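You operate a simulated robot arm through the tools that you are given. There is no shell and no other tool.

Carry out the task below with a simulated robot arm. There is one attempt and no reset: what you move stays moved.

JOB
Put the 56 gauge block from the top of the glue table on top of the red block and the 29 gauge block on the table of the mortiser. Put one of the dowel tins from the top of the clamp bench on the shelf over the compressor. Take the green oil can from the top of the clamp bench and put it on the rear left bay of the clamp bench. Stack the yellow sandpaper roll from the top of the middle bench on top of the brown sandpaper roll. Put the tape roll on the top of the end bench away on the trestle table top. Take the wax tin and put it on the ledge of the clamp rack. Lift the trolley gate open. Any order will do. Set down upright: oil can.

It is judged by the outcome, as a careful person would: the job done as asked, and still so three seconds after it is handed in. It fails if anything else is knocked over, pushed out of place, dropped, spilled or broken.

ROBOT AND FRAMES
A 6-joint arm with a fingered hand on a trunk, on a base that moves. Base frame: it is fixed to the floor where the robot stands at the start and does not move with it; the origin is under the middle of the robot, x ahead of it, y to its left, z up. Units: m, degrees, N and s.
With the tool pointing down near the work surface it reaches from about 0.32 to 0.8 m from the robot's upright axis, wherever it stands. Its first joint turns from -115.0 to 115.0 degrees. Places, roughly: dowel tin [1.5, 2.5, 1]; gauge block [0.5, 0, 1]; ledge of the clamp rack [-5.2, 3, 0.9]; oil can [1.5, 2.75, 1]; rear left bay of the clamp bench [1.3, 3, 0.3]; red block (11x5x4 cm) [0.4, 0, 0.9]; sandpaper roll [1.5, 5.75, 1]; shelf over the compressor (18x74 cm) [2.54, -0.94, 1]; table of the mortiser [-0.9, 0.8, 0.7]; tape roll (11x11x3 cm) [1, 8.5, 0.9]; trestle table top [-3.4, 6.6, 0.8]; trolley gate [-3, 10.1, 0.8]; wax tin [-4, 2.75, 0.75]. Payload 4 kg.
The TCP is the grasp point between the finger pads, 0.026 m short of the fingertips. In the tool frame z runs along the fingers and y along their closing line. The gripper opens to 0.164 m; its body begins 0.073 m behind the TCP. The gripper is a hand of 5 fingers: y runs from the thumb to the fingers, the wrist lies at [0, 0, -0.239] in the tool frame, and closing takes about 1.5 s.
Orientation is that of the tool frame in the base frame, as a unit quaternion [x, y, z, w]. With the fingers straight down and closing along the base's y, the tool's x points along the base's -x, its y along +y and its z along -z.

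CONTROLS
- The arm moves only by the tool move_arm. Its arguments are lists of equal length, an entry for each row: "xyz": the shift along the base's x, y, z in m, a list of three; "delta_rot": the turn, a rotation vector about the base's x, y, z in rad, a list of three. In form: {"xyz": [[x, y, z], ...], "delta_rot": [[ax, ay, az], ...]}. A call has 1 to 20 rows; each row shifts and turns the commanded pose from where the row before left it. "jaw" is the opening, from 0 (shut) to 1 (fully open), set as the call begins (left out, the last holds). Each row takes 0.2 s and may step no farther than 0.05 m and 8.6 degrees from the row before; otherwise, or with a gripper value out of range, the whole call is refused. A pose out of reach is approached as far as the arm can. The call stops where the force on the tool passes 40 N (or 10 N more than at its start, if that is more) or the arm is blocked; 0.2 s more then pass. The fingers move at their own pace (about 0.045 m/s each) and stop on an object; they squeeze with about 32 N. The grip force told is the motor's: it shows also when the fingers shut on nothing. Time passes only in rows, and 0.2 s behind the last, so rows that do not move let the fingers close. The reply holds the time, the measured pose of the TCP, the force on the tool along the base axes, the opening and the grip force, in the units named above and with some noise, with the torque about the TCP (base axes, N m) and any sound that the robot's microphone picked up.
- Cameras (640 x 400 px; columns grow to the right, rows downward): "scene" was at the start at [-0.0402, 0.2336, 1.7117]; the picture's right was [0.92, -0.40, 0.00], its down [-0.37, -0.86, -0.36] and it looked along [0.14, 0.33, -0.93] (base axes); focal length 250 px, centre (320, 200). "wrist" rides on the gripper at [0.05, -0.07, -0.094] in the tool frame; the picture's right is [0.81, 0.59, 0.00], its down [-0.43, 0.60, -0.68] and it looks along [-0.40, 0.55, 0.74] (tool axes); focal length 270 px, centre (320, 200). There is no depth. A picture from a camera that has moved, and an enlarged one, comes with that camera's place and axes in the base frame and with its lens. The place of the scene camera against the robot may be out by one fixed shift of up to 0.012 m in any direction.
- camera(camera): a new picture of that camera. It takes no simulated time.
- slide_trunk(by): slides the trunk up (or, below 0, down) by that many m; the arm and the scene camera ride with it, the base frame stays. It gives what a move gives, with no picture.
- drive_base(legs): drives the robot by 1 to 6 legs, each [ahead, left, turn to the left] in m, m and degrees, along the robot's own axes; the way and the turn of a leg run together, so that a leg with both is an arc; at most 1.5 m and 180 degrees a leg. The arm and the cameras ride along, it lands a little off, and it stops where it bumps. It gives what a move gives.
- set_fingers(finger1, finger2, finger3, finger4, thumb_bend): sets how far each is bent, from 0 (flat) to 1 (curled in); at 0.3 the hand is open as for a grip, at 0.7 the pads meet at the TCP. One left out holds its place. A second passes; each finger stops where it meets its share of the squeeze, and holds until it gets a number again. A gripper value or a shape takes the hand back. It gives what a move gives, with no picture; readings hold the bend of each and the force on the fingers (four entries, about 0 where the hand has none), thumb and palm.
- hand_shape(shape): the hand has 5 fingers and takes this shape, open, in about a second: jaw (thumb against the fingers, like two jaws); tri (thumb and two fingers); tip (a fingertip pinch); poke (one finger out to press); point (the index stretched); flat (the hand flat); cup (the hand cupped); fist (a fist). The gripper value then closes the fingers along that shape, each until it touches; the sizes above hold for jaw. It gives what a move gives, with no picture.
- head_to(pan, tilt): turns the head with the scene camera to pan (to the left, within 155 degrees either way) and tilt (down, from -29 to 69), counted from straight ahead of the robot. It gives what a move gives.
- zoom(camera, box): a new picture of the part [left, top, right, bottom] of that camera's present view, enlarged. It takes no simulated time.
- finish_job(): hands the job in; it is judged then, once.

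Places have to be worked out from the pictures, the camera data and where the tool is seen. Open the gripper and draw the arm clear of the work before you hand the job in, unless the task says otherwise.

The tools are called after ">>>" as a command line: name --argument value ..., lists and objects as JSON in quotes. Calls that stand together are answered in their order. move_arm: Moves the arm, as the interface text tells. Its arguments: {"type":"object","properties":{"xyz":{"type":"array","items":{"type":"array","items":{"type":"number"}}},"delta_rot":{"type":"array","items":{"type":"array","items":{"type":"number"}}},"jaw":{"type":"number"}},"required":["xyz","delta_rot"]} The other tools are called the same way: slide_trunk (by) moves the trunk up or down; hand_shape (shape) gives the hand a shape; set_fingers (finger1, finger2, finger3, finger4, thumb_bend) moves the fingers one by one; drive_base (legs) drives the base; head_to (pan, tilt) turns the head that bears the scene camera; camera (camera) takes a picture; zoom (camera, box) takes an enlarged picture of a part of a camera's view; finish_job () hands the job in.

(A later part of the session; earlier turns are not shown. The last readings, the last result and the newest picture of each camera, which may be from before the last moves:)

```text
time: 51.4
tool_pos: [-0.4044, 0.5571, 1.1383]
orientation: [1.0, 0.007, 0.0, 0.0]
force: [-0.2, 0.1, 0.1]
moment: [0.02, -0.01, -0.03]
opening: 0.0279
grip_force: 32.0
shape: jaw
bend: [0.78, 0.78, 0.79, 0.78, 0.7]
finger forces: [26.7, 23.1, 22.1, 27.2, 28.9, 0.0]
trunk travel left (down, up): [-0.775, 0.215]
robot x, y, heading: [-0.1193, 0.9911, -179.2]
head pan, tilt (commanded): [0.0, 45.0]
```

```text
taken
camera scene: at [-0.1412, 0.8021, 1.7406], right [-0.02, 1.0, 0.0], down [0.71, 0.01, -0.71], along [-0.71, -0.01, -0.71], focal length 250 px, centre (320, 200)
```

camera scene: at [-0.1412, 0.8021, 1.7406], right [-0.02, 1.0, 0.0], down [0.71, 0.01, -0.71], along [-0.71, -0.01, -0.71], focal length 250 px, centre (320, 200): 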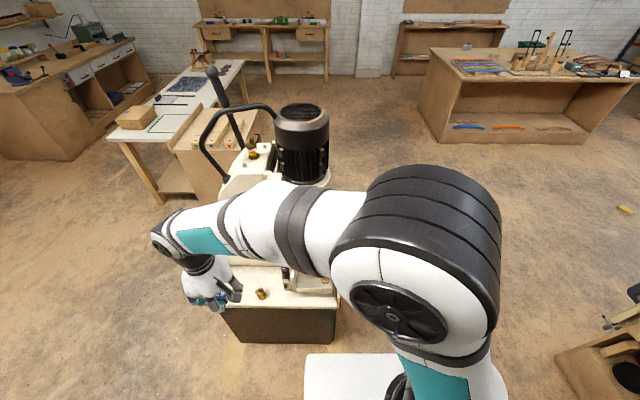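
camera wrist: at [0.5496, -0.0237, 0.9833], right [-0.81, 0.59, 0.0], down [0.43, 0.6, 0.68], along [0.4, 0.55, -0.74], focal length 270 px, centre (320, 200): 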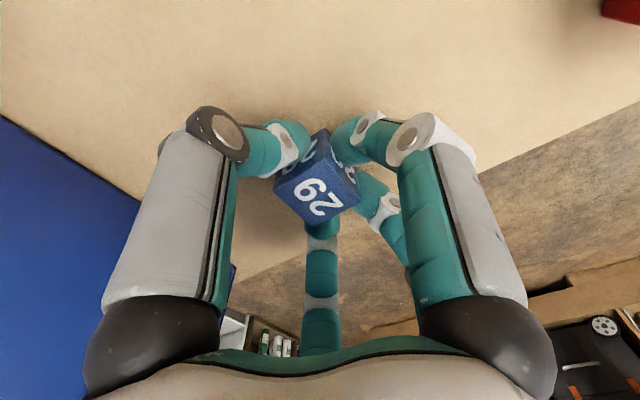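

The arm blocks this view. I move to a spot on the +y side of the mortiser (robot at about (-0.5, 1.6), still facing -x) so its table lies to the robot's left-front, which the camera sees well.

>>> drive_base --legs '[[0, -0.6, 0], [0.38, 0, 0]]'

>>> head_to --pan 70 --tilt 45

>>> camera --camera "scene"

```text
time: 57.0
tool_pos: [-0.7937, 1.1488, 1.1381]
orientation: [1.0, 0.008, 0.0, 0.0]
force: [0.3, -0.3, -0.1]
moment: [0.0, 0.03, 0.01]
opening: 0.0279
grip_force: 32.3
shape: jaw
bend: [0.78, 0.78, 0.79, 0.78, 0.7]
finger forces: [26.8, 23.2, 22.2, 27.4, 29.0, 0.0]
trunk travel left (down, up): [-0.775, 0.215]
robot x, y, heading: [-0.5154, 1.5824, -178.8]
head pan, tilt (commanded): [0.0, 45.0]
stopped in leg 2: the robot was blocked; the commanded pose is now the measured one
```

```text
time: 58.4
tool_pos: [-0.7954, 1.1502, 1.1384]
orientation: [1.0, 0.008, 0.001, 0.001]
force: [-1.1, -0.5, -0.6]
moment: [0.01, 0.02, -0.02]
opening: 0.0277
grip_force: 32.2
shape: jaw
bend: [0.78, 0.78, 0.79, 0.78, 0.7]
finger forces: [26.7, 23.1, 22.2, 27.3, 29.0, 0.1]
trunk travel left (down, up): [-0.775, 0.215]
robot x, y, heading: [-0.5119, 1.5861, -179.1]
head pan, tilt (commanded): [70.0, 45.0]
```

```text
taken
camera scene: at [-0.4771, 1.3197, 1.7406], right [-0.95, 0.33, 0.0], down [0.23, 0.67, -0.71], along [-0.23, -0.67, -0.71], focal length 250 px, centre (320, 200)
```

scene: 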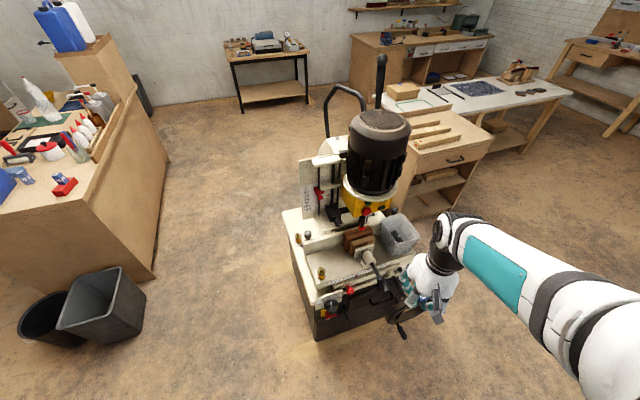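

The base reported being blocked at the end of the leg. I look around ahead and to the right to see what it touched.

>>> head_to --pan 0 --tilt 65

>>> camera --camera "scene"

>>> head_to --pan -70 --tilt 55

>>> camera --camera "scene"

```text
time: 59.9
tool_pos: [-0.7943, 1.1483, 1.1402]
orientation: [1.0, 0.009, -0.001, 0.0]
force: [-0.4, -0.2, -0.3]
moment: [0.02, 0.02, 0.02]
opening: 0.028
grip_force: 32.2
shape: jaw
bend: [0.78, 0.78, 0.79, 0.78, 0.7]
finger forces: [26.8, 23.0, 22.2, 27.4, 29.0, 0.1]
trunk travel left (down, up): [-0.775, 0.215]
robot x, y, heading: [-0.5107, 1.5837, -178.9]
head pan, tilt (commanded): [0.0, 65.0]
```

```text
taken
camera scene: at [-0.5112, 1.3955, 1.7155], right [-0.02, 1.0, 0.0], down [0.91, 0.02, -0.42], along [-0.42, -0.01, -0.91], focal length 250 px, centre (320, 200)
```

scene: 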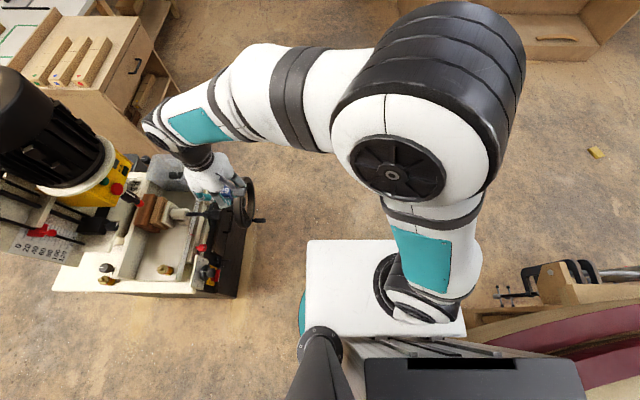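

```text
time: 61.3
tool_pos: [-0.795, 1.149, 1.1385]
orientation: [1.0, 0.008, 0.0, 0.001]
force: [0.2, 0.0, -0.4]
moment: [0.02, -0.01, 0.0]
opening: 0.0279
grip_force: 32.1
shape: jaw
bend: [0.78, 0.78, 0.79, 0.78, 0.7]
finger forces: [26.8, 23.1, 22.2, 27.3, 29.2, 0.0]
trunk travel left (down, up): [-0.775, 0.215]
robot x, y, heading: [-0.5143, 1.5852, -179.1]
head pan, tilt (commanded): [-70.0, 55.0]
```

```text
taken
camera scene: at [-0.4764, 1.4639, 1.7272], right [0.93, 0.36, 0.0], down [0.29, -0.76, -0.57], along [-0.21, 0.54, -0.82], focal length 250 px, centre (320, 200)
```

scene: 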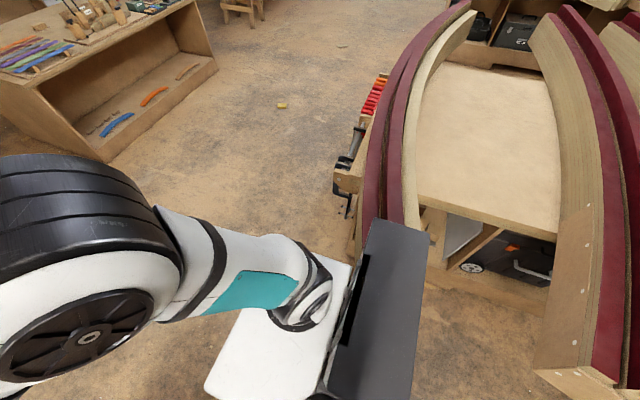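

Nothing ahead. The curved ribs of the clamp bench come near the robot's right side; I look there more closely.

>>> head_to --pan -110 --tilt 60

>>> camera --camera "scene"

>>> head_to --pan -150 --tilt 60

>>> camera --camera "scene"

```text
time: 62.3
tool_pos: [-0.7944, 1.1487, 1.1376]
orientation: [1.0, 0.009, 0.0, 0.001]
force: [0.6, -0.6, -0.3]
moment: [0.03, -0.02, 0.01]
opening: 0.0279
grip_force: 32.2
shape: jaw
bend: [0.78, 0.78, 0.79, 0.78, 0.7]
finger forces: [26.8, 23.0, 22.2, 27.3, 29.1, 0.0]
trunk travel left (down, up): [-0.775, 0.215]
robot x, y, heading: [-0.5086, 1.5809, -178.8]
head pan, tilt (commanded): [-110.0, 60.0]
```

```text
taken
camera scene: at [-0.4289, 1.4596, 1.7211], right [0.95, -0.33, 0.0], down [-0.28, -0.82, -0.5], along [0.16, 0.47, -0.87], focal length 250 px, centre (320, 200)
```

scene: 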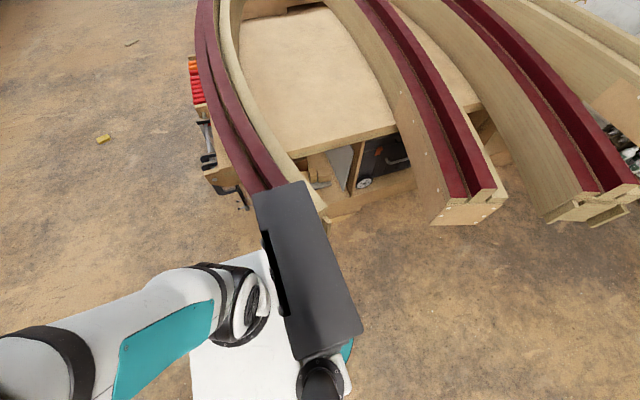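

```text
time: 63.4
tool_pos: [-0.7939, 1.1493, 1.1388]
orientation: [1.0, 0.008, 0.001, 0.0]
force: [0.6, 0.7, -0.7]
moment: [0.02, -0.01, 0.0]
opening: 0.0278
grip_force: 31.9
shape: jaw
bend: [0.78, 0.78, 0.79, 0.78, 0.7]
finger forces: [26.8, 23.1, 22.2, 27.2, 29.1, 0.0]
trunk travel left (down, up): [-0.775, 0.215]
robot x, y, heading: [-0.5123, 1.5872, -179.0]
head pan, tilt (commanded): [-150.0, 60.0]
```

```text
taken
camera scene: at [-0.3934, 1.431, 1.7211], right [0.52, -0.86, 0.0], down [-0.74, -0.45, -0.5], along [0.43, 0.26, -0.87], focal length 250 px, centre (320, 200)
```

scene: 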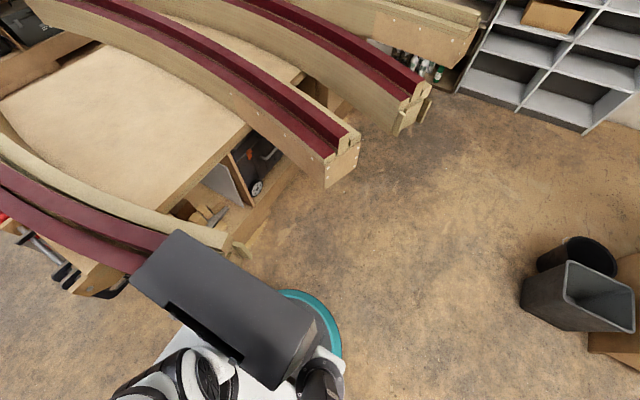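

The rib end of the clamp bench lies right beside the robot's column, so that's likely what stopped it. I move away from it (toward -y) by 0.22 m, then look at the mortiser's table.

>>> drive_base --legs '[[0, 0.2, 0]]'

>>> head_to --pan 60 --tilt 55

>>> camera --camera "scene"

>>> zoom --camera "scene" --box '[220, 80, 460, 280]'

```text
time: 65.0
tool_pos: [-0.7911, 0.9474, 1.1376]
orientation: [1.0, 0.009, 0.0, -0.001]
force: [-0.3, -0.4, -0.6]
moment: [0.01, 0.01, -0.02]
opening: 0.0279
grip_force: 31.8
shape: jaw
bend: [0.78, 0.78, 0.79, 0.78, 0.7]
finger forces: [26.8, 23.1, 22.2, 27.2, 29.0, 0.0]
trunk travel left (down, up): [-0.775, 0.215]
robot x, y, heading: [-0.5051, 1.3852, -179.1]
head pan, tilt (commanded): [-150.0, 60.0]
```

```text
time: 68.0
tool_pos: [-0.7908, 0.9472, 1.1382]
orientation: [1.0, 0.009, 0.001, 0.0]
force: [-0.8, -0.3, -1.6]
moment: [0.0, 0.02, -0.01]
opening: 0.0277
grip_force: 32.3
shape: jaw
bend: [0.78, 0.78, 0.79, 0.78, 0.7]
finger forces: [26.8, 23.1, 22.1, 27.3, 29.2, 0.0]
trunk travel left (down, up): [-0.775, 0.215]
robot x, y, heading: [-0.5061, 1.3885, -178.9]
head pan, tilt (commanded): [60.0, 55.0]
```

```text
taken
camera scene: at [-0.482, 1.1328, 1.7271], right [-0.87, 0.49, 0.0], down [0.4, 0.72, -0.57], along [-0.28, -0.5, -0.82], focal length 250 px, centre (320, 200)
```

scene: 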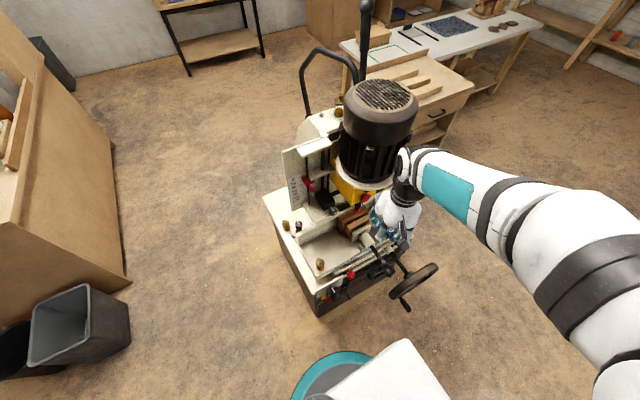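

```text
2.00 times, centred on (340, 180) of scene
camera zoom: at [-0.482, 1.1328, 1.7271], right [-0.87, 0.49, 0.0], down [0.4, 0.72, -0.57], along [-0.28, -0.5, -0.82], focal length 500 px, centre (280, 240)
```

zoom: 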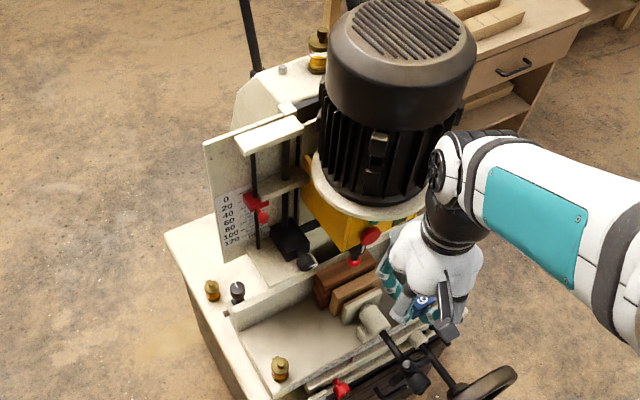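

The hand blocks part of the view; the free flat part of the table appears near (-0.72, 0.76). I zoom in further on it.

>>> zoom --camera "scene" --box '[260, 180, 420, 310]'

>>> camera --camera "wrist"

```text
3.08 times, centred on (340, 245) of scene
camera zoom: at [-0.482, 1.1328, 1.7271], right [-0.87, 0.49, 0.0], down [0.4, 0.72, -0.57], along [-0.28, -0.5, -0.82], focal length 769 px, centre (258, 62)
```

zoom: 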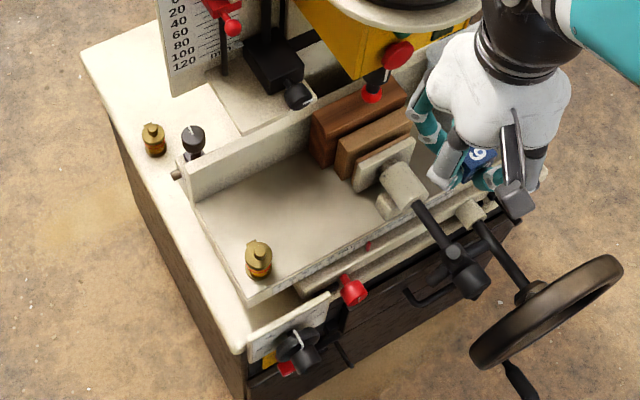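

```text
taken
camera wrist: at [-0.7416, 1.0183, 1.2336], right [0.82, -0.57, 0.0], down [-0.42, -0.6, 0.68], along [-0.39, -0.55, -0.74], focal length 270 px, centre (320, 200)
```

wrist: 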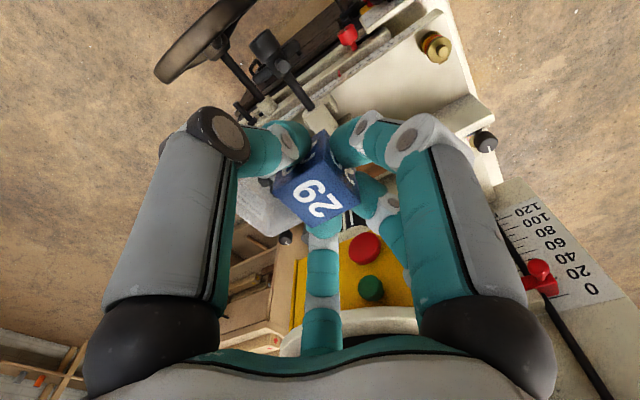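

The free flat area of the table lies between the oil cup (about (-0.66, 0.82)) and the clamped wood (x < -0.81), behind it a fence at y ≈ 0.69. The motor overhangs at x < -0.81, so I prefer to approach from the +x side with the forearm coming from the east. I back off east, turn right 50° and slide next to the machine.

>>> drive_base --legs '[[-0.4, 0, 0], [0, 0, -50], [-0.3, 0.27, 0]]'

>>> head_to --pan 50 --tilt 50

>>> camera --camera "scene"

```text
time: 74.9
tool_pos: [-0.637, 0.9209, 1.1392]
orientation: [0.91, -0.415, 0.0, 0.0]
force: [0.3, -0.1, -1.2]
moment: [0.04, 0.01, 0.0]
opening: 0.0277
grip_force: 32.4
shape: jaw
bend: [0.78, 0.78, 0.79, 0.78, 0.7]
finger forces: [26.7, 23.0, 22.1, 27.3, 28.9, 0.0]
trunk travel left (down, up): [-0.775, 0.215]
robot x, y, heading: [-0.1231, 0.988, 131.3]
head pan, tilt (commanded): [60.0, 55.0]
```

```text
time: 75.6
tool_pos: [-0.637, 0.922, 1.1386]
orientation: [0.91, -0.414, 0.0, 0.0]
force: [-0.7, 0.8, 0.1]
moment: [0.01, -0.02, 0.0]
opening: 0.0279
grip_force: 32.4
shape: jaw
bend: [0.78, 0.78, 0.79, 0.78, 0.7]
finger forces: [26.5, 23.0, 22.2, 27.4, 28.8, 0.0]
trunk travel left (down, up): [-0.775, 0.215]
robot x, y, heading: [-0.1202, 0.9857, 131.1]
head pan, tilt (commanded): [50.0, 50.0]
```

```text
taken
camera scene: at [-0.3022, 0.8134, 1.7336], right [-0.02, 1.0, 0.0], down [0.77, 0.01, -0.64], along [-0.64, -0.01, -0.77], focal length 250 px, centre (320, 200)
```

scene: 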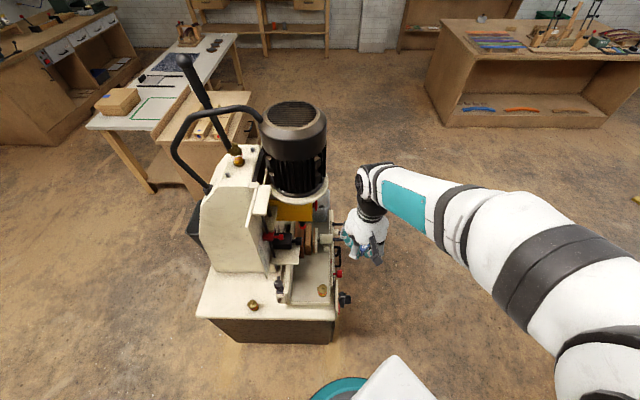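

Good vantage: the table is seen from the +x side, forearm coming from the right. I zoom on the table.

>>> zoom --camera "scene" --box '[240, 190, 400, 320]'

```text
3.08 times, centred on (320, 255) of scene
camera zoom: at [-0.3022, 0.8134, 1.7336], right [-0.02, 1.0, 0.0], down [0.77, 0.01, -0.64], along [-0.64, -0.01, -0.77], focal length 769 px, centre (320, 31)
```

zoom: 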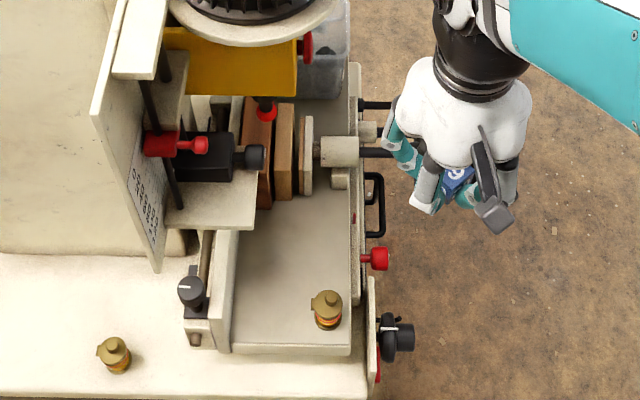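

I found a bracket plate at about (-0.68…-0.77, y ≤ 0.735, z 0.95), so I'll place the block near (-0.72, 0.80) on the table, keeping the palm clear of it. First I lower in free air in front of the machine while turning the hand +49° so it closes along y.

>>> move_arm --xyz '[[0, 0, -0.045], [0, 0, -0.045], [0, 0, -0.045], [0, 0, -0.045], [0, 0, -0.045], [0, 0, -0.045], [0, 0, 0]]' --delta_rot '[[0, 0, 0.1425], [0, 0, 0.1425], [0, 0, 0.1425], [0, 0, 0.1425], [0, 0, 0.1425], [0, 0, 0.1425], [0, 0, 0]]'

>>> zoom --camera "scene" --box '[220, 180, 420, 340]'

>>> camera --camera "wrist"

```text
time: 77.2
tool_pos: [-0.6381, 0.922, 0.8683]
orientation: [1.0, 0.0, 0.0, 0.0]
force: [0.9, 0.1, -2.0]
moment: [-0.02, -0.03, 0.01]
opening: 0.0274
grip_force: 31.9
shape: jaw
bend: [0.78, 0.78, 0.79, 0.78, 0.7]
finger forces: [26.8, 22.8, 22.1, 27.3, 29.3, 0.0]
trunk travel left (down, up): [-0.775, 0.215]
robot x, y, heading: [-0.1194, 0.9811, 130.9]
head pan, tilt (commanded): [50.0, 50.0]
```

```text
2.50 times, centred on (320, 260) of scene
camera zoom: at [-0.3017, 0.8135, 1.7337], right [-0.02, 1.0, 0.0], down [0.77, 0.01, -0.64], along [-0.64, -0.01, -0.77], focal length 625 px, centre (320, 50)
```

zoom: 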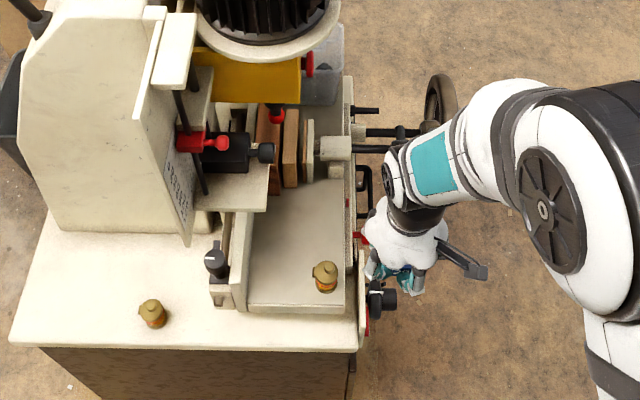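

```text
taken
camera wrist: at [-0.5887, 0.9911, 0.9629], right [0.81, -0.59, 0.0], down [-0.43, -0.6, 0.68], along [-0.4, -0.55, -0.74], focal length 270 px, centre (320, 200)
```

wrist: 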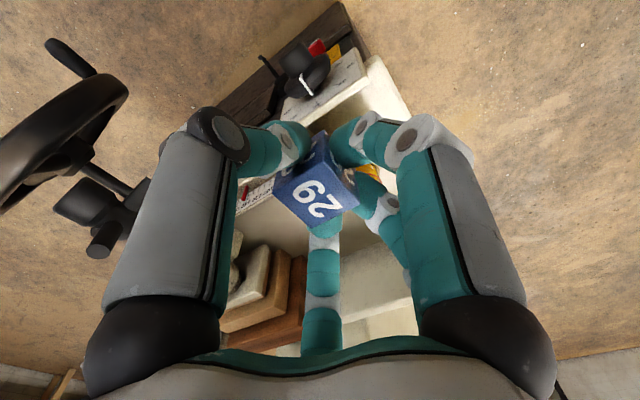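

The way is clear; I move the block over the table to about (-0.71, 0.81) at z ≈ 0.85 and check.

>>> move_arm --xyz '[[-0.02, -0.03, 0], [-0.02, -0.03, -0.005], [-0.02, -0.03, -0.01], [-0.015, -0.022, 0], [0, 0, 0]]' --delta_rot '[[0, 0, 0], [0, 0, 0], [0, 0, 0], [0, 0, 0], [0, 0, 0]]'

>>> zoom --camera "scene" --box '[240, 200, 380, 310]'

>>> camera --camera "wrist"

```text
time: 78.4
tool_pos: [-0.7131, 0.8102, 0.8537]
orientation: [1.0, 0.0, 0.001, 0.001]
force: [-0.7, -0.9, -1.0]
moment: [0.02, -0.01, -0.01]
opening: 0.0276
grip_force: 32.5
shape: jaw
bend: [0.78, 0.78, 0.79, 0.78, 0.7]
finger forces: [26.8, 22.9, 22.0, 27.3, 29.4, 0.0]
trunk travel left (down, up): [-0.775, 0.215]
robot x, y, heading: [-0.1223, 0.9863, 131.1]
head pan, tilt (commanded): [50.0, 50.0]
```

```text
3.64 times, centred on (310, 255) of scene
camera zoom: at [-0.3023, 0.8136, 1.7337], right [-0.02, 1.0, 0.0], down [0.77, 0.01, -0.64], along [-0.64, -0.01, -0.77], focal length 909 px, centre (356, 0)
```

zoom: 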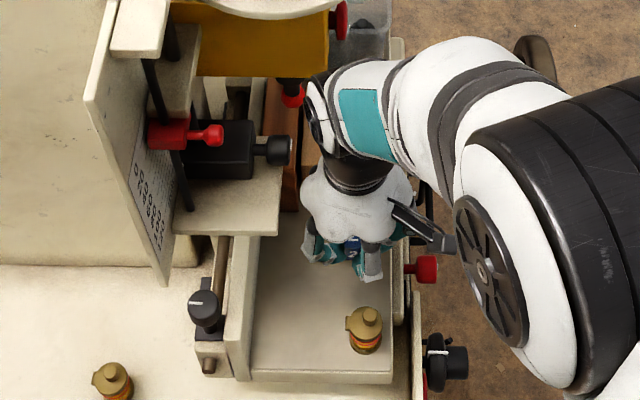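

```text
taken
camera wrist: at [-0.6632, 0.8788, 0.9487], right [0.81, -0.59, 0.0], down [-0.43, -0.6, 0.68], along [-0.4, -0.55, -0.74], focal length 270 px, centre (320, 200)
```

wrist: 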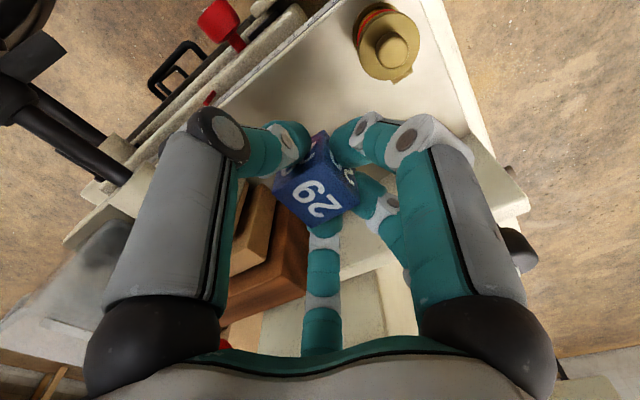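

Clear of the bracket and the chuck; the spot below the block is flat table ~4 cm from the front edge. I lower to z ≈ 0.745.

>>> move_arm --xyz '[[0, 0, -0.035], [0, 0, -0.035], [0, 0, -0.03], [0, 0, -0.008], [0, 0, 0]]' --delta_rot '[[0, 0, 0], [0, 0, 0], [0, 0, 0], [0, 0, 0], [0, 0, 0]]'

>>> zoom --camera "scene" --box '[240, 200, 380, 310]'

>>> camera --camera "wrist"

```text
time: 79.6
tool_pos: [-0.7096, 0.812, 0.747]
orientation: [1.0, 0.0, 0.002, -0.001]
force: [2.8, 4.9, 28.9]
moment: [0.49, -0.44, 0.1]
opening: 0.0282
grip_force: 32.2
shape: jaw
bend: [0.78, 0.78, 0.79, 0.78, 0.7]
finger forces: [40.8, 26.1, 23.5, 30.8, 41.1, 0.0]
trunk travel left (down, up): [-0.775, 0.215]
robot x, y, heading: [-0.1242, 0.9887, 131.2]
head pan, tilt (commanded): [50.0, 50.0]
```

```text
3.64 times, centred on (310, 255) of scene
camera zoom: at [-0.2987, 0.815, 1.7344], right [-0.02, 1.0, 0.0], down [0.76, 0.01, -0.64], along [-0.64, -0.01, -0.76], focal length 909 px, centre (356, 0)
```

zoom: 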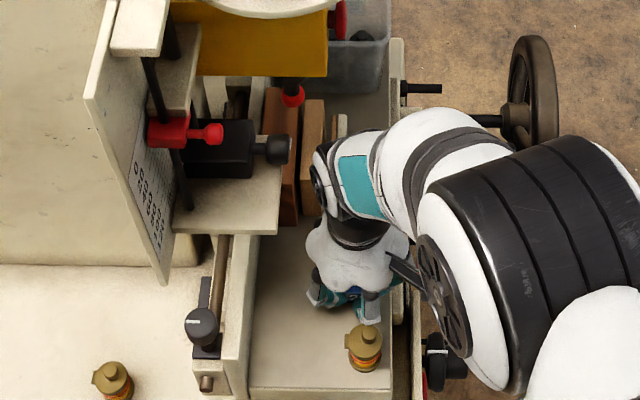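

```text
taken
camera wrist: at [-0.6594, 0.8803, 0.8413], right [0.81, -0.59, 0.0], down [-0.43, -0.6, 0.68], along [-0.4, -0.55, -0.74], focal length 270 px, centre (320, 200)
```

wrist: 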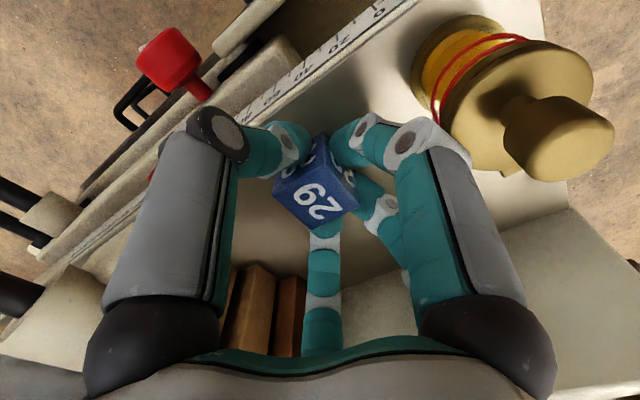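

Contact with the table at z ≈ 0.748 (29 N, slightly off one corner). I back off in 1 mm steps to relieve the pressure.

>>> move_arm --xyz '[[0, 0, 0.001], [0, 0, 0.0005], [0, 0, 0]]' --delta_rot '[[0, 0, 0], [0, 0, 0], [0, 0, 0]]'

```text
time: 80.4
tool_pos: [-0.7123, 0.8099, 0.7462]
orientation: [1.0, 0.0, 0.0, 0.0]
force: [2.0, 1.4, 5.2]
moment: [0.11, -0.04, -0.07]
opening: 0.0281
grip_force: 31.9
shape: jaw
bend: [0.78, 0.78, 0.79, 0.78, 0.7]
finger forces: [31.1, 24.6, 23.6, 30.0, 31.9, 0.0]
trunk travel left (down, up): [-0.775, 0.215]
robot x, y, heading: [-0.1189, 0.9862, 131.1]
head pan, tilt (commanded): [50.0, 50.0]
```

Light contact now. I open the hand modestly to release the block.

>>> move_arm --xyz '[[0, 0, 0], [0, 0, 0], [0, 0, 0], [0, 0, 0], [0, 0, 0]]' --delta_rot '[[0, 0, 0], [0, 0, 0], [0, 0, 0], [0, 0, 0], [0, 0, 0]]' --jaw 0.35

>>> camera --camera "wrist"

```text
time: 81.6
tool_pos: [-0.7145, 0.8106, 0.7479]
orientation: [1.0, 0.0, 0.0, 0.0]
force: [-10.6, 1.9, 4.1]
moment: [0.02, -0.47, 0.28]
opening: 0.0564
grip_force: 0.1
shape: jaw
bend: [0.48, 0.45, 0.45, 0.45, 0.7]
finger forces: [10.6, 0.1, 0.1, 0.1, 0.0, 0.0]
trunk travel left (down, up): [-0.775, 0.215]
robot x, y, heading: [-0.1244, 0.985, 131.0]
head pan, tilt (commanded): [50.0, 50.0]
```

```text
taken
camera wrist: at [-0.6637, 0.8793, 0.8423], right [0.81, -0.59, 0.0], down [-0.43, -0.59, 0.68], along [-0.4, -0.55, -0.74], focal length 270 px, centre (320, 200)
```

wrist: 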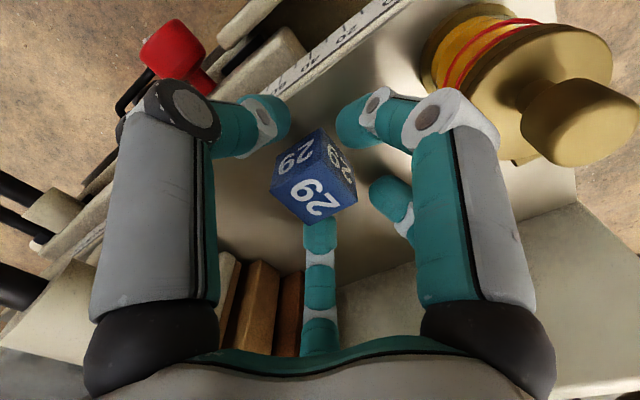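

Finger 1 is touching the oil cup (10 N). I shift the hand 1.2 cm toward -x, away from the cup, before lifting.

>>> move_arm --xyz '[[-0.006, 0, 0], [-0.006, 0, 0], [0, 0, 0]]' --delta_rot '[[0, 0, 0], [0, 0, 0], [0, 0, 0]]'

>>> camera --camera "wrist"

```text
time: 82.4
tool_pos: [-0.7244, 0.8111, 0.7473]
orientation: [1.0, 0.0, 0.0, -0.001]
force: [0.9, 0.8, 1.6]
moment: [-0.01, -0.06, -0.02]
opening: 0.0575
grip_force: 0.1
shape: jaw
bend: [0.44, 0.44, 0.45, 0.45, 0.7]
finger forces: [0.7, 0.7, 0.3, 0.3, 0.0, 0.1]
trunk travel left (down, up): [-0.775, 0.215]
robot x, y, heading: [-0.1229, 0.984, 131.0]
head pan, tilt (commanded): [50.0, 50.0]
```

```text
taken
camera wrist: at [-0.6737, 0.8793, 0.8421], right [0.81, -0.59, 0.0], down [-0.43, -0.6, 0.68], along [-0.4, -0.55, -0.74], focal length 270 px, centre (320, 200)
```

wrist: 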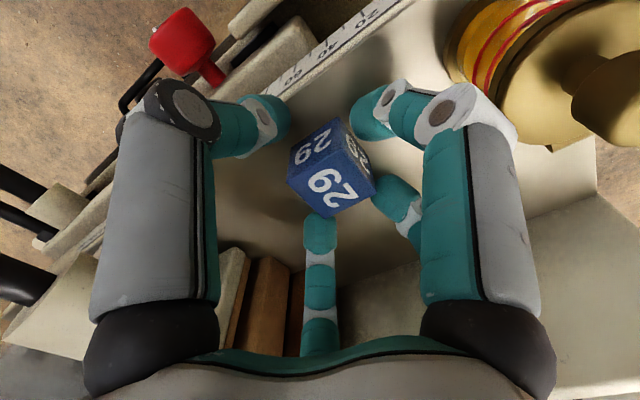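

Free of the cup; the block didn't move. I lift straight up, then retreat to the front and away.

>>> move_arm --xyz '[[0, 0, 0.02], [0, 0, 0.04], [0, 0, 0.045], [0, 0, 0.02], [0.02, 0.03, 0], [0.02, 0.04, 0], [0.02, 0.04, 0.03], [0, 0, 0.04], [0, 0, 0.04], [0, 0, 0.04], [0, 0, 0.04], [0, 0, 0.04]]' --delta_rot '[[0, 0, 0], [0, 0, 0], [0, 0, 0], [0, 0, 0], [0, 0, 0], [0, 0, 0], [0, 0, 0], [0, 0, -0.1425], [0, 0, -0.1425], [0, 0, -0.1425], [0, 0, -0.1425], [0, 0, -0.1425]]'

>>> zoom --camera "scene" --box '[240, 200, 380, 310]'

```text
refused: row 7 steps farther than a row can; nothing moved
```

```text
3.64 times, centred on (310, 255) of scene
camera zoom: at [-0.3018, 0.8134, 1.7336], right [-0.02, 1.0, 0.0], down [0.77, 0.01, -0.64], along [-0.64, -0.01, -0.77], focal length 909 px, centre (356, 0)
```

zoom: 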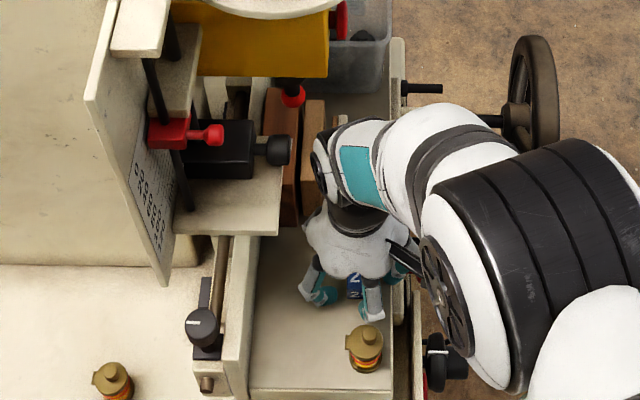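

One row was too long; I reissue with a shorter step.

>>> move_arm --xyz '[[0, 0, 0.02], [0, 0, 0.04], [0, 0, 0.045], [0, 0, 0.02], [0.02, 0.03, 0], [0.02, 0.035, 0.01], [0.02, 0.035, 0.02], [0, 0, 0.04], [0, 0, 0.04], [0, 0, 0.04], [0, 0, 0.04], [0, 0, 0.04]]' --delta_rot '[[0, 0, 0], [0, 0, 0], [0, 0, 0], [0, 0, 0], [0, 0, 0], [0, 0, 0], [0, 0, 0], [0, 0, -0.1425], [0, 0, -0.1425], [0, 0, -0.1425], [0, 0, -0.1425], [0, 0, -0.1425]]'

>>> zoom --camera "scene" --box '[240, 200, 380, 310]'

```text
time: 85.0
tool_pos: [-0.6633, 0.9103, 1.1032]
orientation: [0.936, -0.351, 0.0, 0.001]
force: [0.3, -0.1, -0.2]
moment: [-0.01, 0.0, 0.0]
opening: 0.0575
grip_force: 0.0
shape: jaw
bend: [0.44, 0.44, 0.45, 0.45, 0.7]
finger forces: [0.0, 0.0, 0.1, 0.1, 0.0, 0.1]
trunk travel left (down, up): [-0.775, 0.215]
robot x, y, heading: [-0.1219, 0.9888, 131.0]
head pan, tilt (commanded): [50.0, 50.0]
```

```text
3.64 times, centred on (310, 255) of scene
camera zoom: at [-0.3013, 0.8136, 1.7337], right [-0.02, 1.0, 0.0], down [0.77, 0.01, -0.64], along [-0.64, -0.01, -0.77], focal length 909 px, centre (356, 0)
```

zoom: 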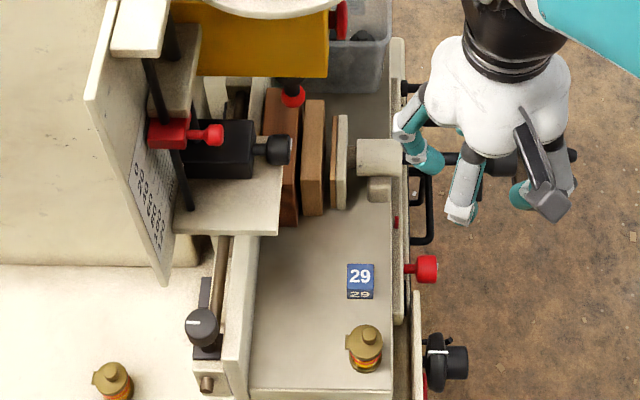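

The 29 block rests on the mortiser table and the oil cup is in place. Next the clamp bench: I turn to face +y and strafe along y ≈ 1.0 toward the aisle on the wall side (x ≈ 2).

>>> drive_base --legs '[[0, 0, -41], [0, -0.7, 0]]'

>>> head_to --pan -40 --tilt 35

>>> camera --camera "scene"

```text
time: 90.8
tool_pos: [0.1174, 1.2813, 1.1021]
orientation: [0.754, -0.657, 0.0, -0.001]
force: [0.7, -0.6, 0.4]
moment: [-0.03, 0.01, -0.04]
opening: 0.0574
grip_force: 0.0
shape: jaw
bend: [0.44, 0.44, 0.45, 0.45, 0.7]
finger forces: [0.0, 0.1, 0.0, 0.0, 0.1, 0.0]
trunk travel left (down, up): [-0.775, 0.215]
robot x, y, heading: [0.5727, 0.983, 89.8]
head pan, tilt (commanded): [50.0, 50.0]
```

```text
time: 92.4
tool_pos: [0.1178, 1.2829, 1.1015]
orientation: [0.754, -0.657, 0.0, 0.0]
force: [-0.3, -0.2, 0.8]
moment: [0.03, -0.01, 0.0]
opening: 0.0574
grip_force: 0.0
shape: jaw
bend: [0.44, 0.44, 0.45, 0.45, 0.7]
finger forces: [0.0, 0.1, 0.0, 0.0, 0.0, 0.0]
trunk travel left (down, up): [-0.775, 0.215]
robot x, y, heading: [0.5748, 0.9822, 89.9]
head pan, tilt (commanded): [-40.0, 35.0]
```

```text
taken
camera scene: at [0.4426, 0.9868, 1.7554], right [0.76, -0.65, 0.0], down [-0.37, -0.44, -0.82], along [0.53, 0.63, -0.57], focal length 250 px, centre (320, 200)
```

scene: 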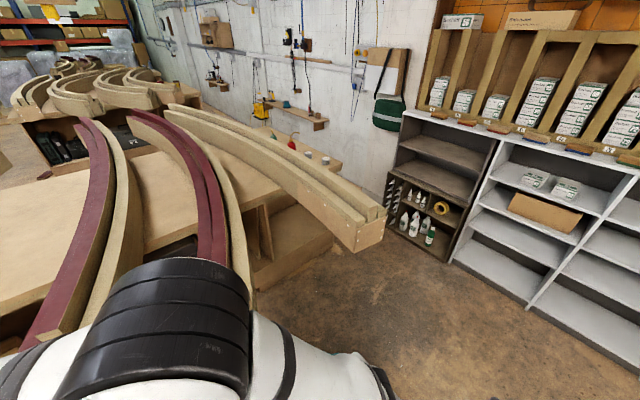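

I can see the tins and a red/green item on the right edge of the clamp bench beyond the last rib. I continue strafing to x ≈ 2.0.

>>> drive_base --legs '[[0, -1.4, 0]]'

>>> head_to --pan 0 --tilt 30

>>> camera --camera "scene"

>>> head_to --pan 40 --tilt 30

>>> camera --camera "scene"

```text
time: 99.4
tool_pos: [1.522, 1.2809, 1.1021]
orientation: [0.76, -0.65, 0.0, 0.0]
force: [0.6, -0.4, -0.6]
moment: [0.0, 0.0, 0.04]
opening: 0.0573
grip_force: 0.1
shape: jaw
bend: [0.44, 0.44, 0.45, 0.45, 0.7]
finger forces: [0.0, 0.1, 0.0, 0.0, 0.0, 0.0]
trunk travel left (down, up): [-0.775, 0.215]
robot x, y, heading: [1.9854, 0.9908, 90.8]
head pan, tilt (commanded): [-40.0, 35.0]
```

```text
time: 100.5
tool_pos: [1.5229, 1.2805, 1.1016]
orientation: [0.76, -0.65, 0.0, 0.0]
force: [0.4, 0.1, 0.5]
moment: [0.04, -0.02, -0.01]
opening: 0.0574
grip_force: 0.1
shape: jaw
bend: [0.44, 0.44, 0.45, 0.45, 0.7]
finger forces: [0.1, 0.0, 0.1, 0.0, 0.1, 0.0]
trunk travel left (down, up): [-0.775, 0.215]
robot x, y, heading: [1.9869, 0.9888, 90.8]
head pan, tilt (commanded): [0.0, 30.0]
```

```text
taken
camera scene: at [1.7957, 1.0125, 1.7632], right [1.0, 0.01, 0.0], down [0.01, -0.5, -0.87], along [-0.01, 0.87, -0.5], focal length 250 px, centre (320, 200)
```

scene: 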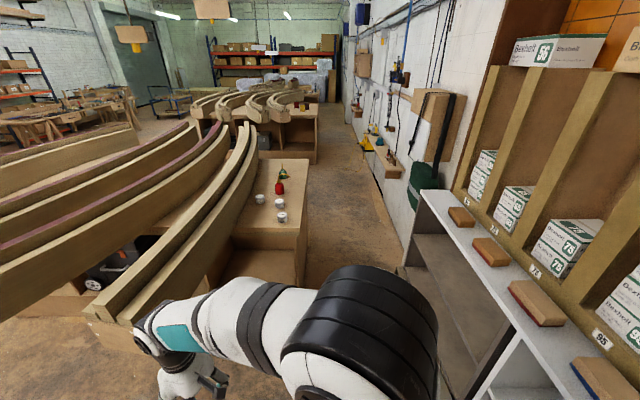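

```text
time: 101.6
tool_pos: [1.5233, 1.2806, 1.1019]
orientation: [0.76, -0.65, 0.0, 0.0]
force: [0.8, -0.4, -0.2]
moment: [0.01, 0.01, 0.02]
opening: 0.0577
grip_force: 0.1
shape: jaw
bend: [0.44, 0.44, 0.45, 0.45, 0.7]
finger forces: [0.1, 0.1, 0.1, 0.0, 0.0, 0.1]
trunk travel left (down, up): [-0.775, 0.215]
robot x, y, heading: [1.9869, 0.9887, 90.7]
head pan, tilt (commanded): [40.0, 30.0]
```

```text
taken
camera scene: at [1.7378, 0.9907, 1.7632], right [0.76, 0.65, 0.0], down [0.33, -0.38, -0.87], along [-0.56, 0.66, -0.5], focal length 250 px, centre (320, 200)
```

scene: 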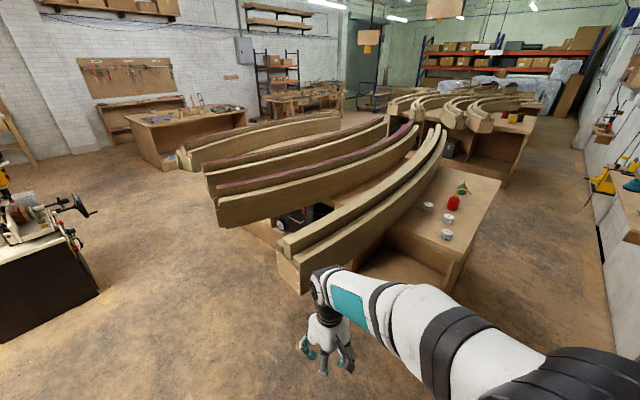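

The tins and the oil cans (red in front, green behind) stand on the right edge strip of the bench. I zoom in for identification.

>>> head_to --pan 15 --tilt 30

>>> zoom --camera "scene" --box '[300, 120, 460, 240]'

```text
time: 102.5
tool_pos: [1.5227, 1.2804, 1.103]
orientation: [0.76, -0.65, 0.0, 0.0]
force: [0.8, 0.2, -0.2]
moment: [0.01, -0.01, 0.0]
opening: 0.0576
grip_force: 0.1
shape: jaw
bend: [0.44, 0.44, 0.45, 0.45, 0.7]
finger forces: [0.1, 0.0, 0.0, 0.0, 0.0, 0.0]
trunk travel left (down, up): [-0.775, 0.215]
robot x, y, heading: [1.987, 0.9841, 90.9]
head pan, tilt (commanded): [15.0, 30.0]
```

```text
3.33 times, centred on (380, 180) of scene
camera zoom: at [1.7722, 1.0092, 1.7632], right [0.96, 0.27, 0.0], down [0.14, -0.48, -0.87], along [-0.23, 0.83, -0.5], focal length 833 px, centre (120, 267)
```

zoom: 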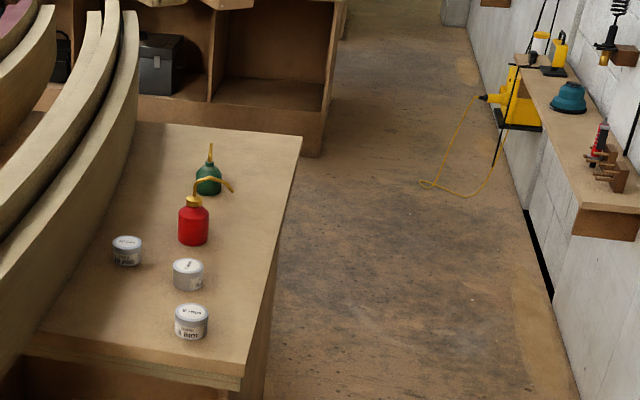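

Three dowel tins, then a red can and the green can at about (1.47, 2.9). I raise the hand for safety and drive up the aisle to about (2.0, 1.85), from where tin C (about (1.55, 2.27)) is well in reach.

>>> move_arm --xyz '[[0, 0, 0.04], [0, 0, 0.04], [0, 0, 0.04]]' --delta_rot '[[0, 0, -0.045], [0, 0, -0.045], [0, 0, -0.045]]'

>>> drive_base --legs '[[0.5, -0.01, -0.8], [0.36, 0, 0]]'

>>> head_to --pan 50 --tilt 50

>>> camera --camera "scene"

```text
time: 103.3
tool_pos: [1.5225, 1.2793, 1.2221]
orientation: [0.713, -0.701, 0.0, 0.0]
force: [0.2, 0.3, 0.0]
moment: [0.03, 0.01, 0.02]
opening: 0.0577
grip_force: 0.1
shape: jaw
bend: [0.44, 0.44, 0.45, 0.45, 0.7]
finger forces: [0.0, 0.1, 0.0, 0.1, 0.0, 0.0]
trunk travel left (down, up): [-0.775, 0.215]
robot x, y, heading: [1.9862, 0.9832, 90.8]
head pan, tilt (commanded): [15.0, 30.0]
```

```text
time: 105.5
tool_pos: [1.5493, 1.6551, 1.2216]
orientation: [-0.67, 0.743, -0.001, 0.001]
force: [0.0, 0.5, -0.1]
moment: [0.01, -0.04, -0.01]
opening: 0.0571
grip_force: 0.0
shape: jaw
bend: [0.44, 0.44, 0.45, 0.45, 0.7]
finger forces: [0.1, 0.1, 0.0, 0.0, 0.0, 0.1]
trunk travel left (down, up): [-0.775, 0.215]
robot x, y, heading: [1.9693, 1.3064, 83.7]
head pan, tilt (commanded): [15.0, 30.0]
stopped in leg 1: the robot was blocked; the commanded pose is now the measured one
```

```text
time: 106.5
tool_pos: [1.5485, 1.6537, 1.2221]
orientation: [-0.67, 0.743, 0.0, 0.0]
force: [-0.3, -0.4, -0.2]
moment: [0.01, 0.0, 0.06]
opening: 0.0577
grip_force: 0.1
shape: jaw
bend: [0.44, 0.44, 0.45, 0.45, 0.7]
finger forces: [0.0, 0.0, 0.0, 0.0, 0.1, 0.0]
trunk travel left (down, up): [-0.775, 0.215]
robot x, y, heading: [1.9726, 1.3076, 83.6]
head pan, tilt (commanded): [50.0, 50.0]
```

```text
taken
camera scene: at [1.7241, 1.3205, 1.7337], right [0.72, 0.69, 0.0], down [0.53, -0.56, -0.64], along [-0.44, 0.47, -0.77], focal length 250 px, centre (320, 200)
```

scene: 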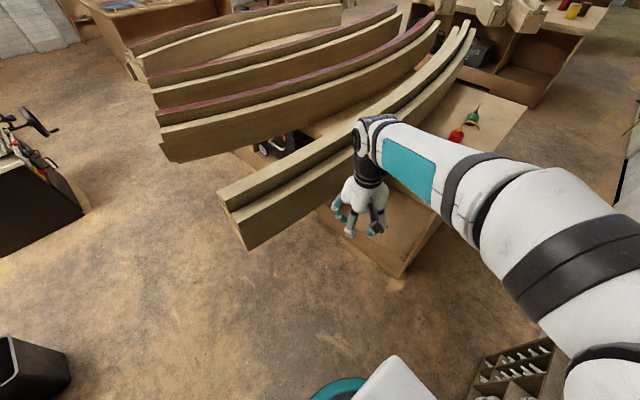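

The robot was stopped by something on the right, probably the wall shelves. I look right to see the clearance.

>>> head_to --pan -60 --tilt 60

>>> camera --camera "scene"

>>> head_to --pan -110 --tilt 60

>>> camera --camera "scene"

```text
time: 108.4
tool_pos: [1.5487, 1.6527, 1.2228]
orientation: [-0.669, 0.743, 0.0, -0.001]
force: [-0.1, 0.1, -1.3]
moment: [0.0, 0.02, -0.03]
opening: 0.0571
grip_force: 0.0
shape: jaw
bend: [0.44, 0.44, 0.45, 0.45, 0.7]
finger forces: [0.1, 0.1, 0.0, 0.0, 0.1, 0.0]
trunk travel left (down, up): [-0.775, 0.215]
robot x, y, heading: [1.971, 1.309, 83.8]
head pan, tilt (commanded): [-60.0, 60.0]
```

```text
taken
camera scene: at [1.8382, 1.2915, 1.7211], right [0.4, -0.92, 0.0], down [-0.79, -0.35, -0.5], along [0.46, 0.2, -0.87], focal length 250 px, centre (320, 200)
```

scene: 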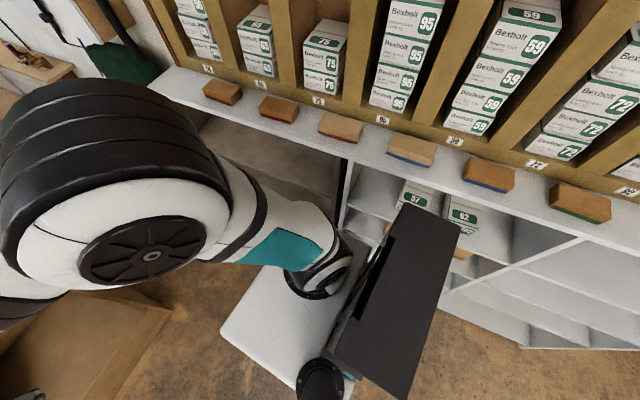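

```text
time: 109.6
tool_pos: [1.549, 1.6549, 1.2219]
orientation: [-0.67, 0.743, 0.0, 0.0]
force: [-0.3, 0.5, 1.0]
moment: [0.01, -0.02, 0.0]
opening: 0.0574
grip_force: 0.0
shape: jaw
bend: [0.44, 0.44, 0.45, 0.45, 0.7]
finger forces: [0.0, 0.0, 0.0, 0.0, 0.0, 0.1]
trunk travel left (down, up): [-0.775, 0.215]
robot x, y, heading: [1.9714, 1.3052, 83.4]
head pan, tilt (commanded): [-110.0, 60.0]
```

```text
taken
camera scene: at [1.8369, 1.2352, 1.7211], right [-0.44, -0.9, 0.0], down [-0.78, 0.38, -0.5], along [0.45, -0.22, -0.87], focal length 250 px, centre (320, 200)
```

scene: 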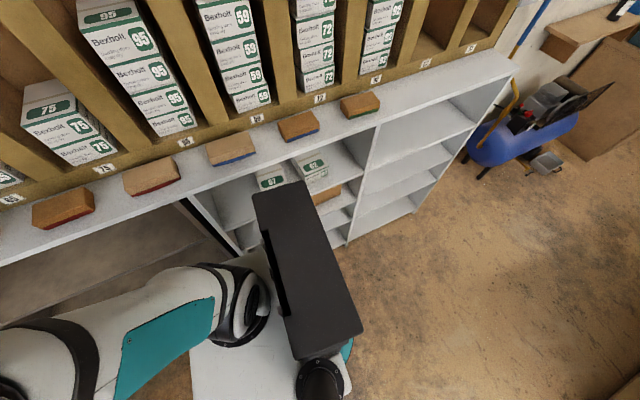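

The shelf front is at x ≈ 2.31 and the robot's radius is about 0.32, so it rubbed along. The gap between the bench corner and the dark rack is too narrow; I'll take tin C from the south at about (1.9, 1.75). I move left away from the shelf, straighten, and go ahead.

>>> drive_base --legs '[[0, 0.08, 0], [0, 0, 6], [0.42, 0, 0]]'

>>> head_to --pan 40 --tilt 50

>>> camera --camera "scene"

```text
time: 113.4
tool_pos: [1.4356, 2.0363, 1.2221]
orientation: [0.708, -0.706, 0.0, 0.0]
force: [0.6, -1.2, 0.3]
moment: [-0.06, 0.01, -0.01]
opening: 0.0576
grip_force: 0.1
shape: jaw
bend: [0.44, 0.44, 0.45, 0.45, 0.7]
finger forces: [0.1, 0.0, 0.0, 0.0, 0.0, 0.0]
trunk travel left (down, up): [-0.775, 0.215]
robot x, y, heading: [1.8996, 1.7371, 89.4]
head pan, tilt (commanded): [-110.0, 60.0]
```

```text
time: 115.7
tool_pos: [1.4362, 2.036, 1.2226]
orientation: [0.708, -0.706, 0.0, 0.0]
force: [0.1, 0.5, -0.2]
moment: [0.0, -0.01, 0.03]
opening: 0.0575
grip_force: 0.2
shape: jaw
bend: [0.44, 0.44, 0.45, 0.45, 0.7]
finger forces: [0.0, 0.0, 0.0, 0.0, 0.1, 0.0]
trunk travel left (down, up): [-0.775, 0.215]
robot x, y, heading: [1.8944, 1.7388, 89.7]
head pan, tilt (commanded): [40.0, 50.0]
```

```text
taken
camera scene: at [1.6562, 1.7329, 1.7337], right [0.77, 0.64, 0.0], down [0.49, -0.59, -0.64], along [-0.41, 0.49, -0.77], focal length 250 px, centre (320, 200)
```

scene: 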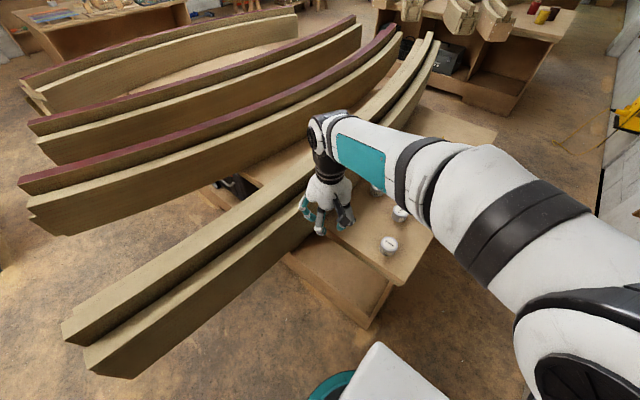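

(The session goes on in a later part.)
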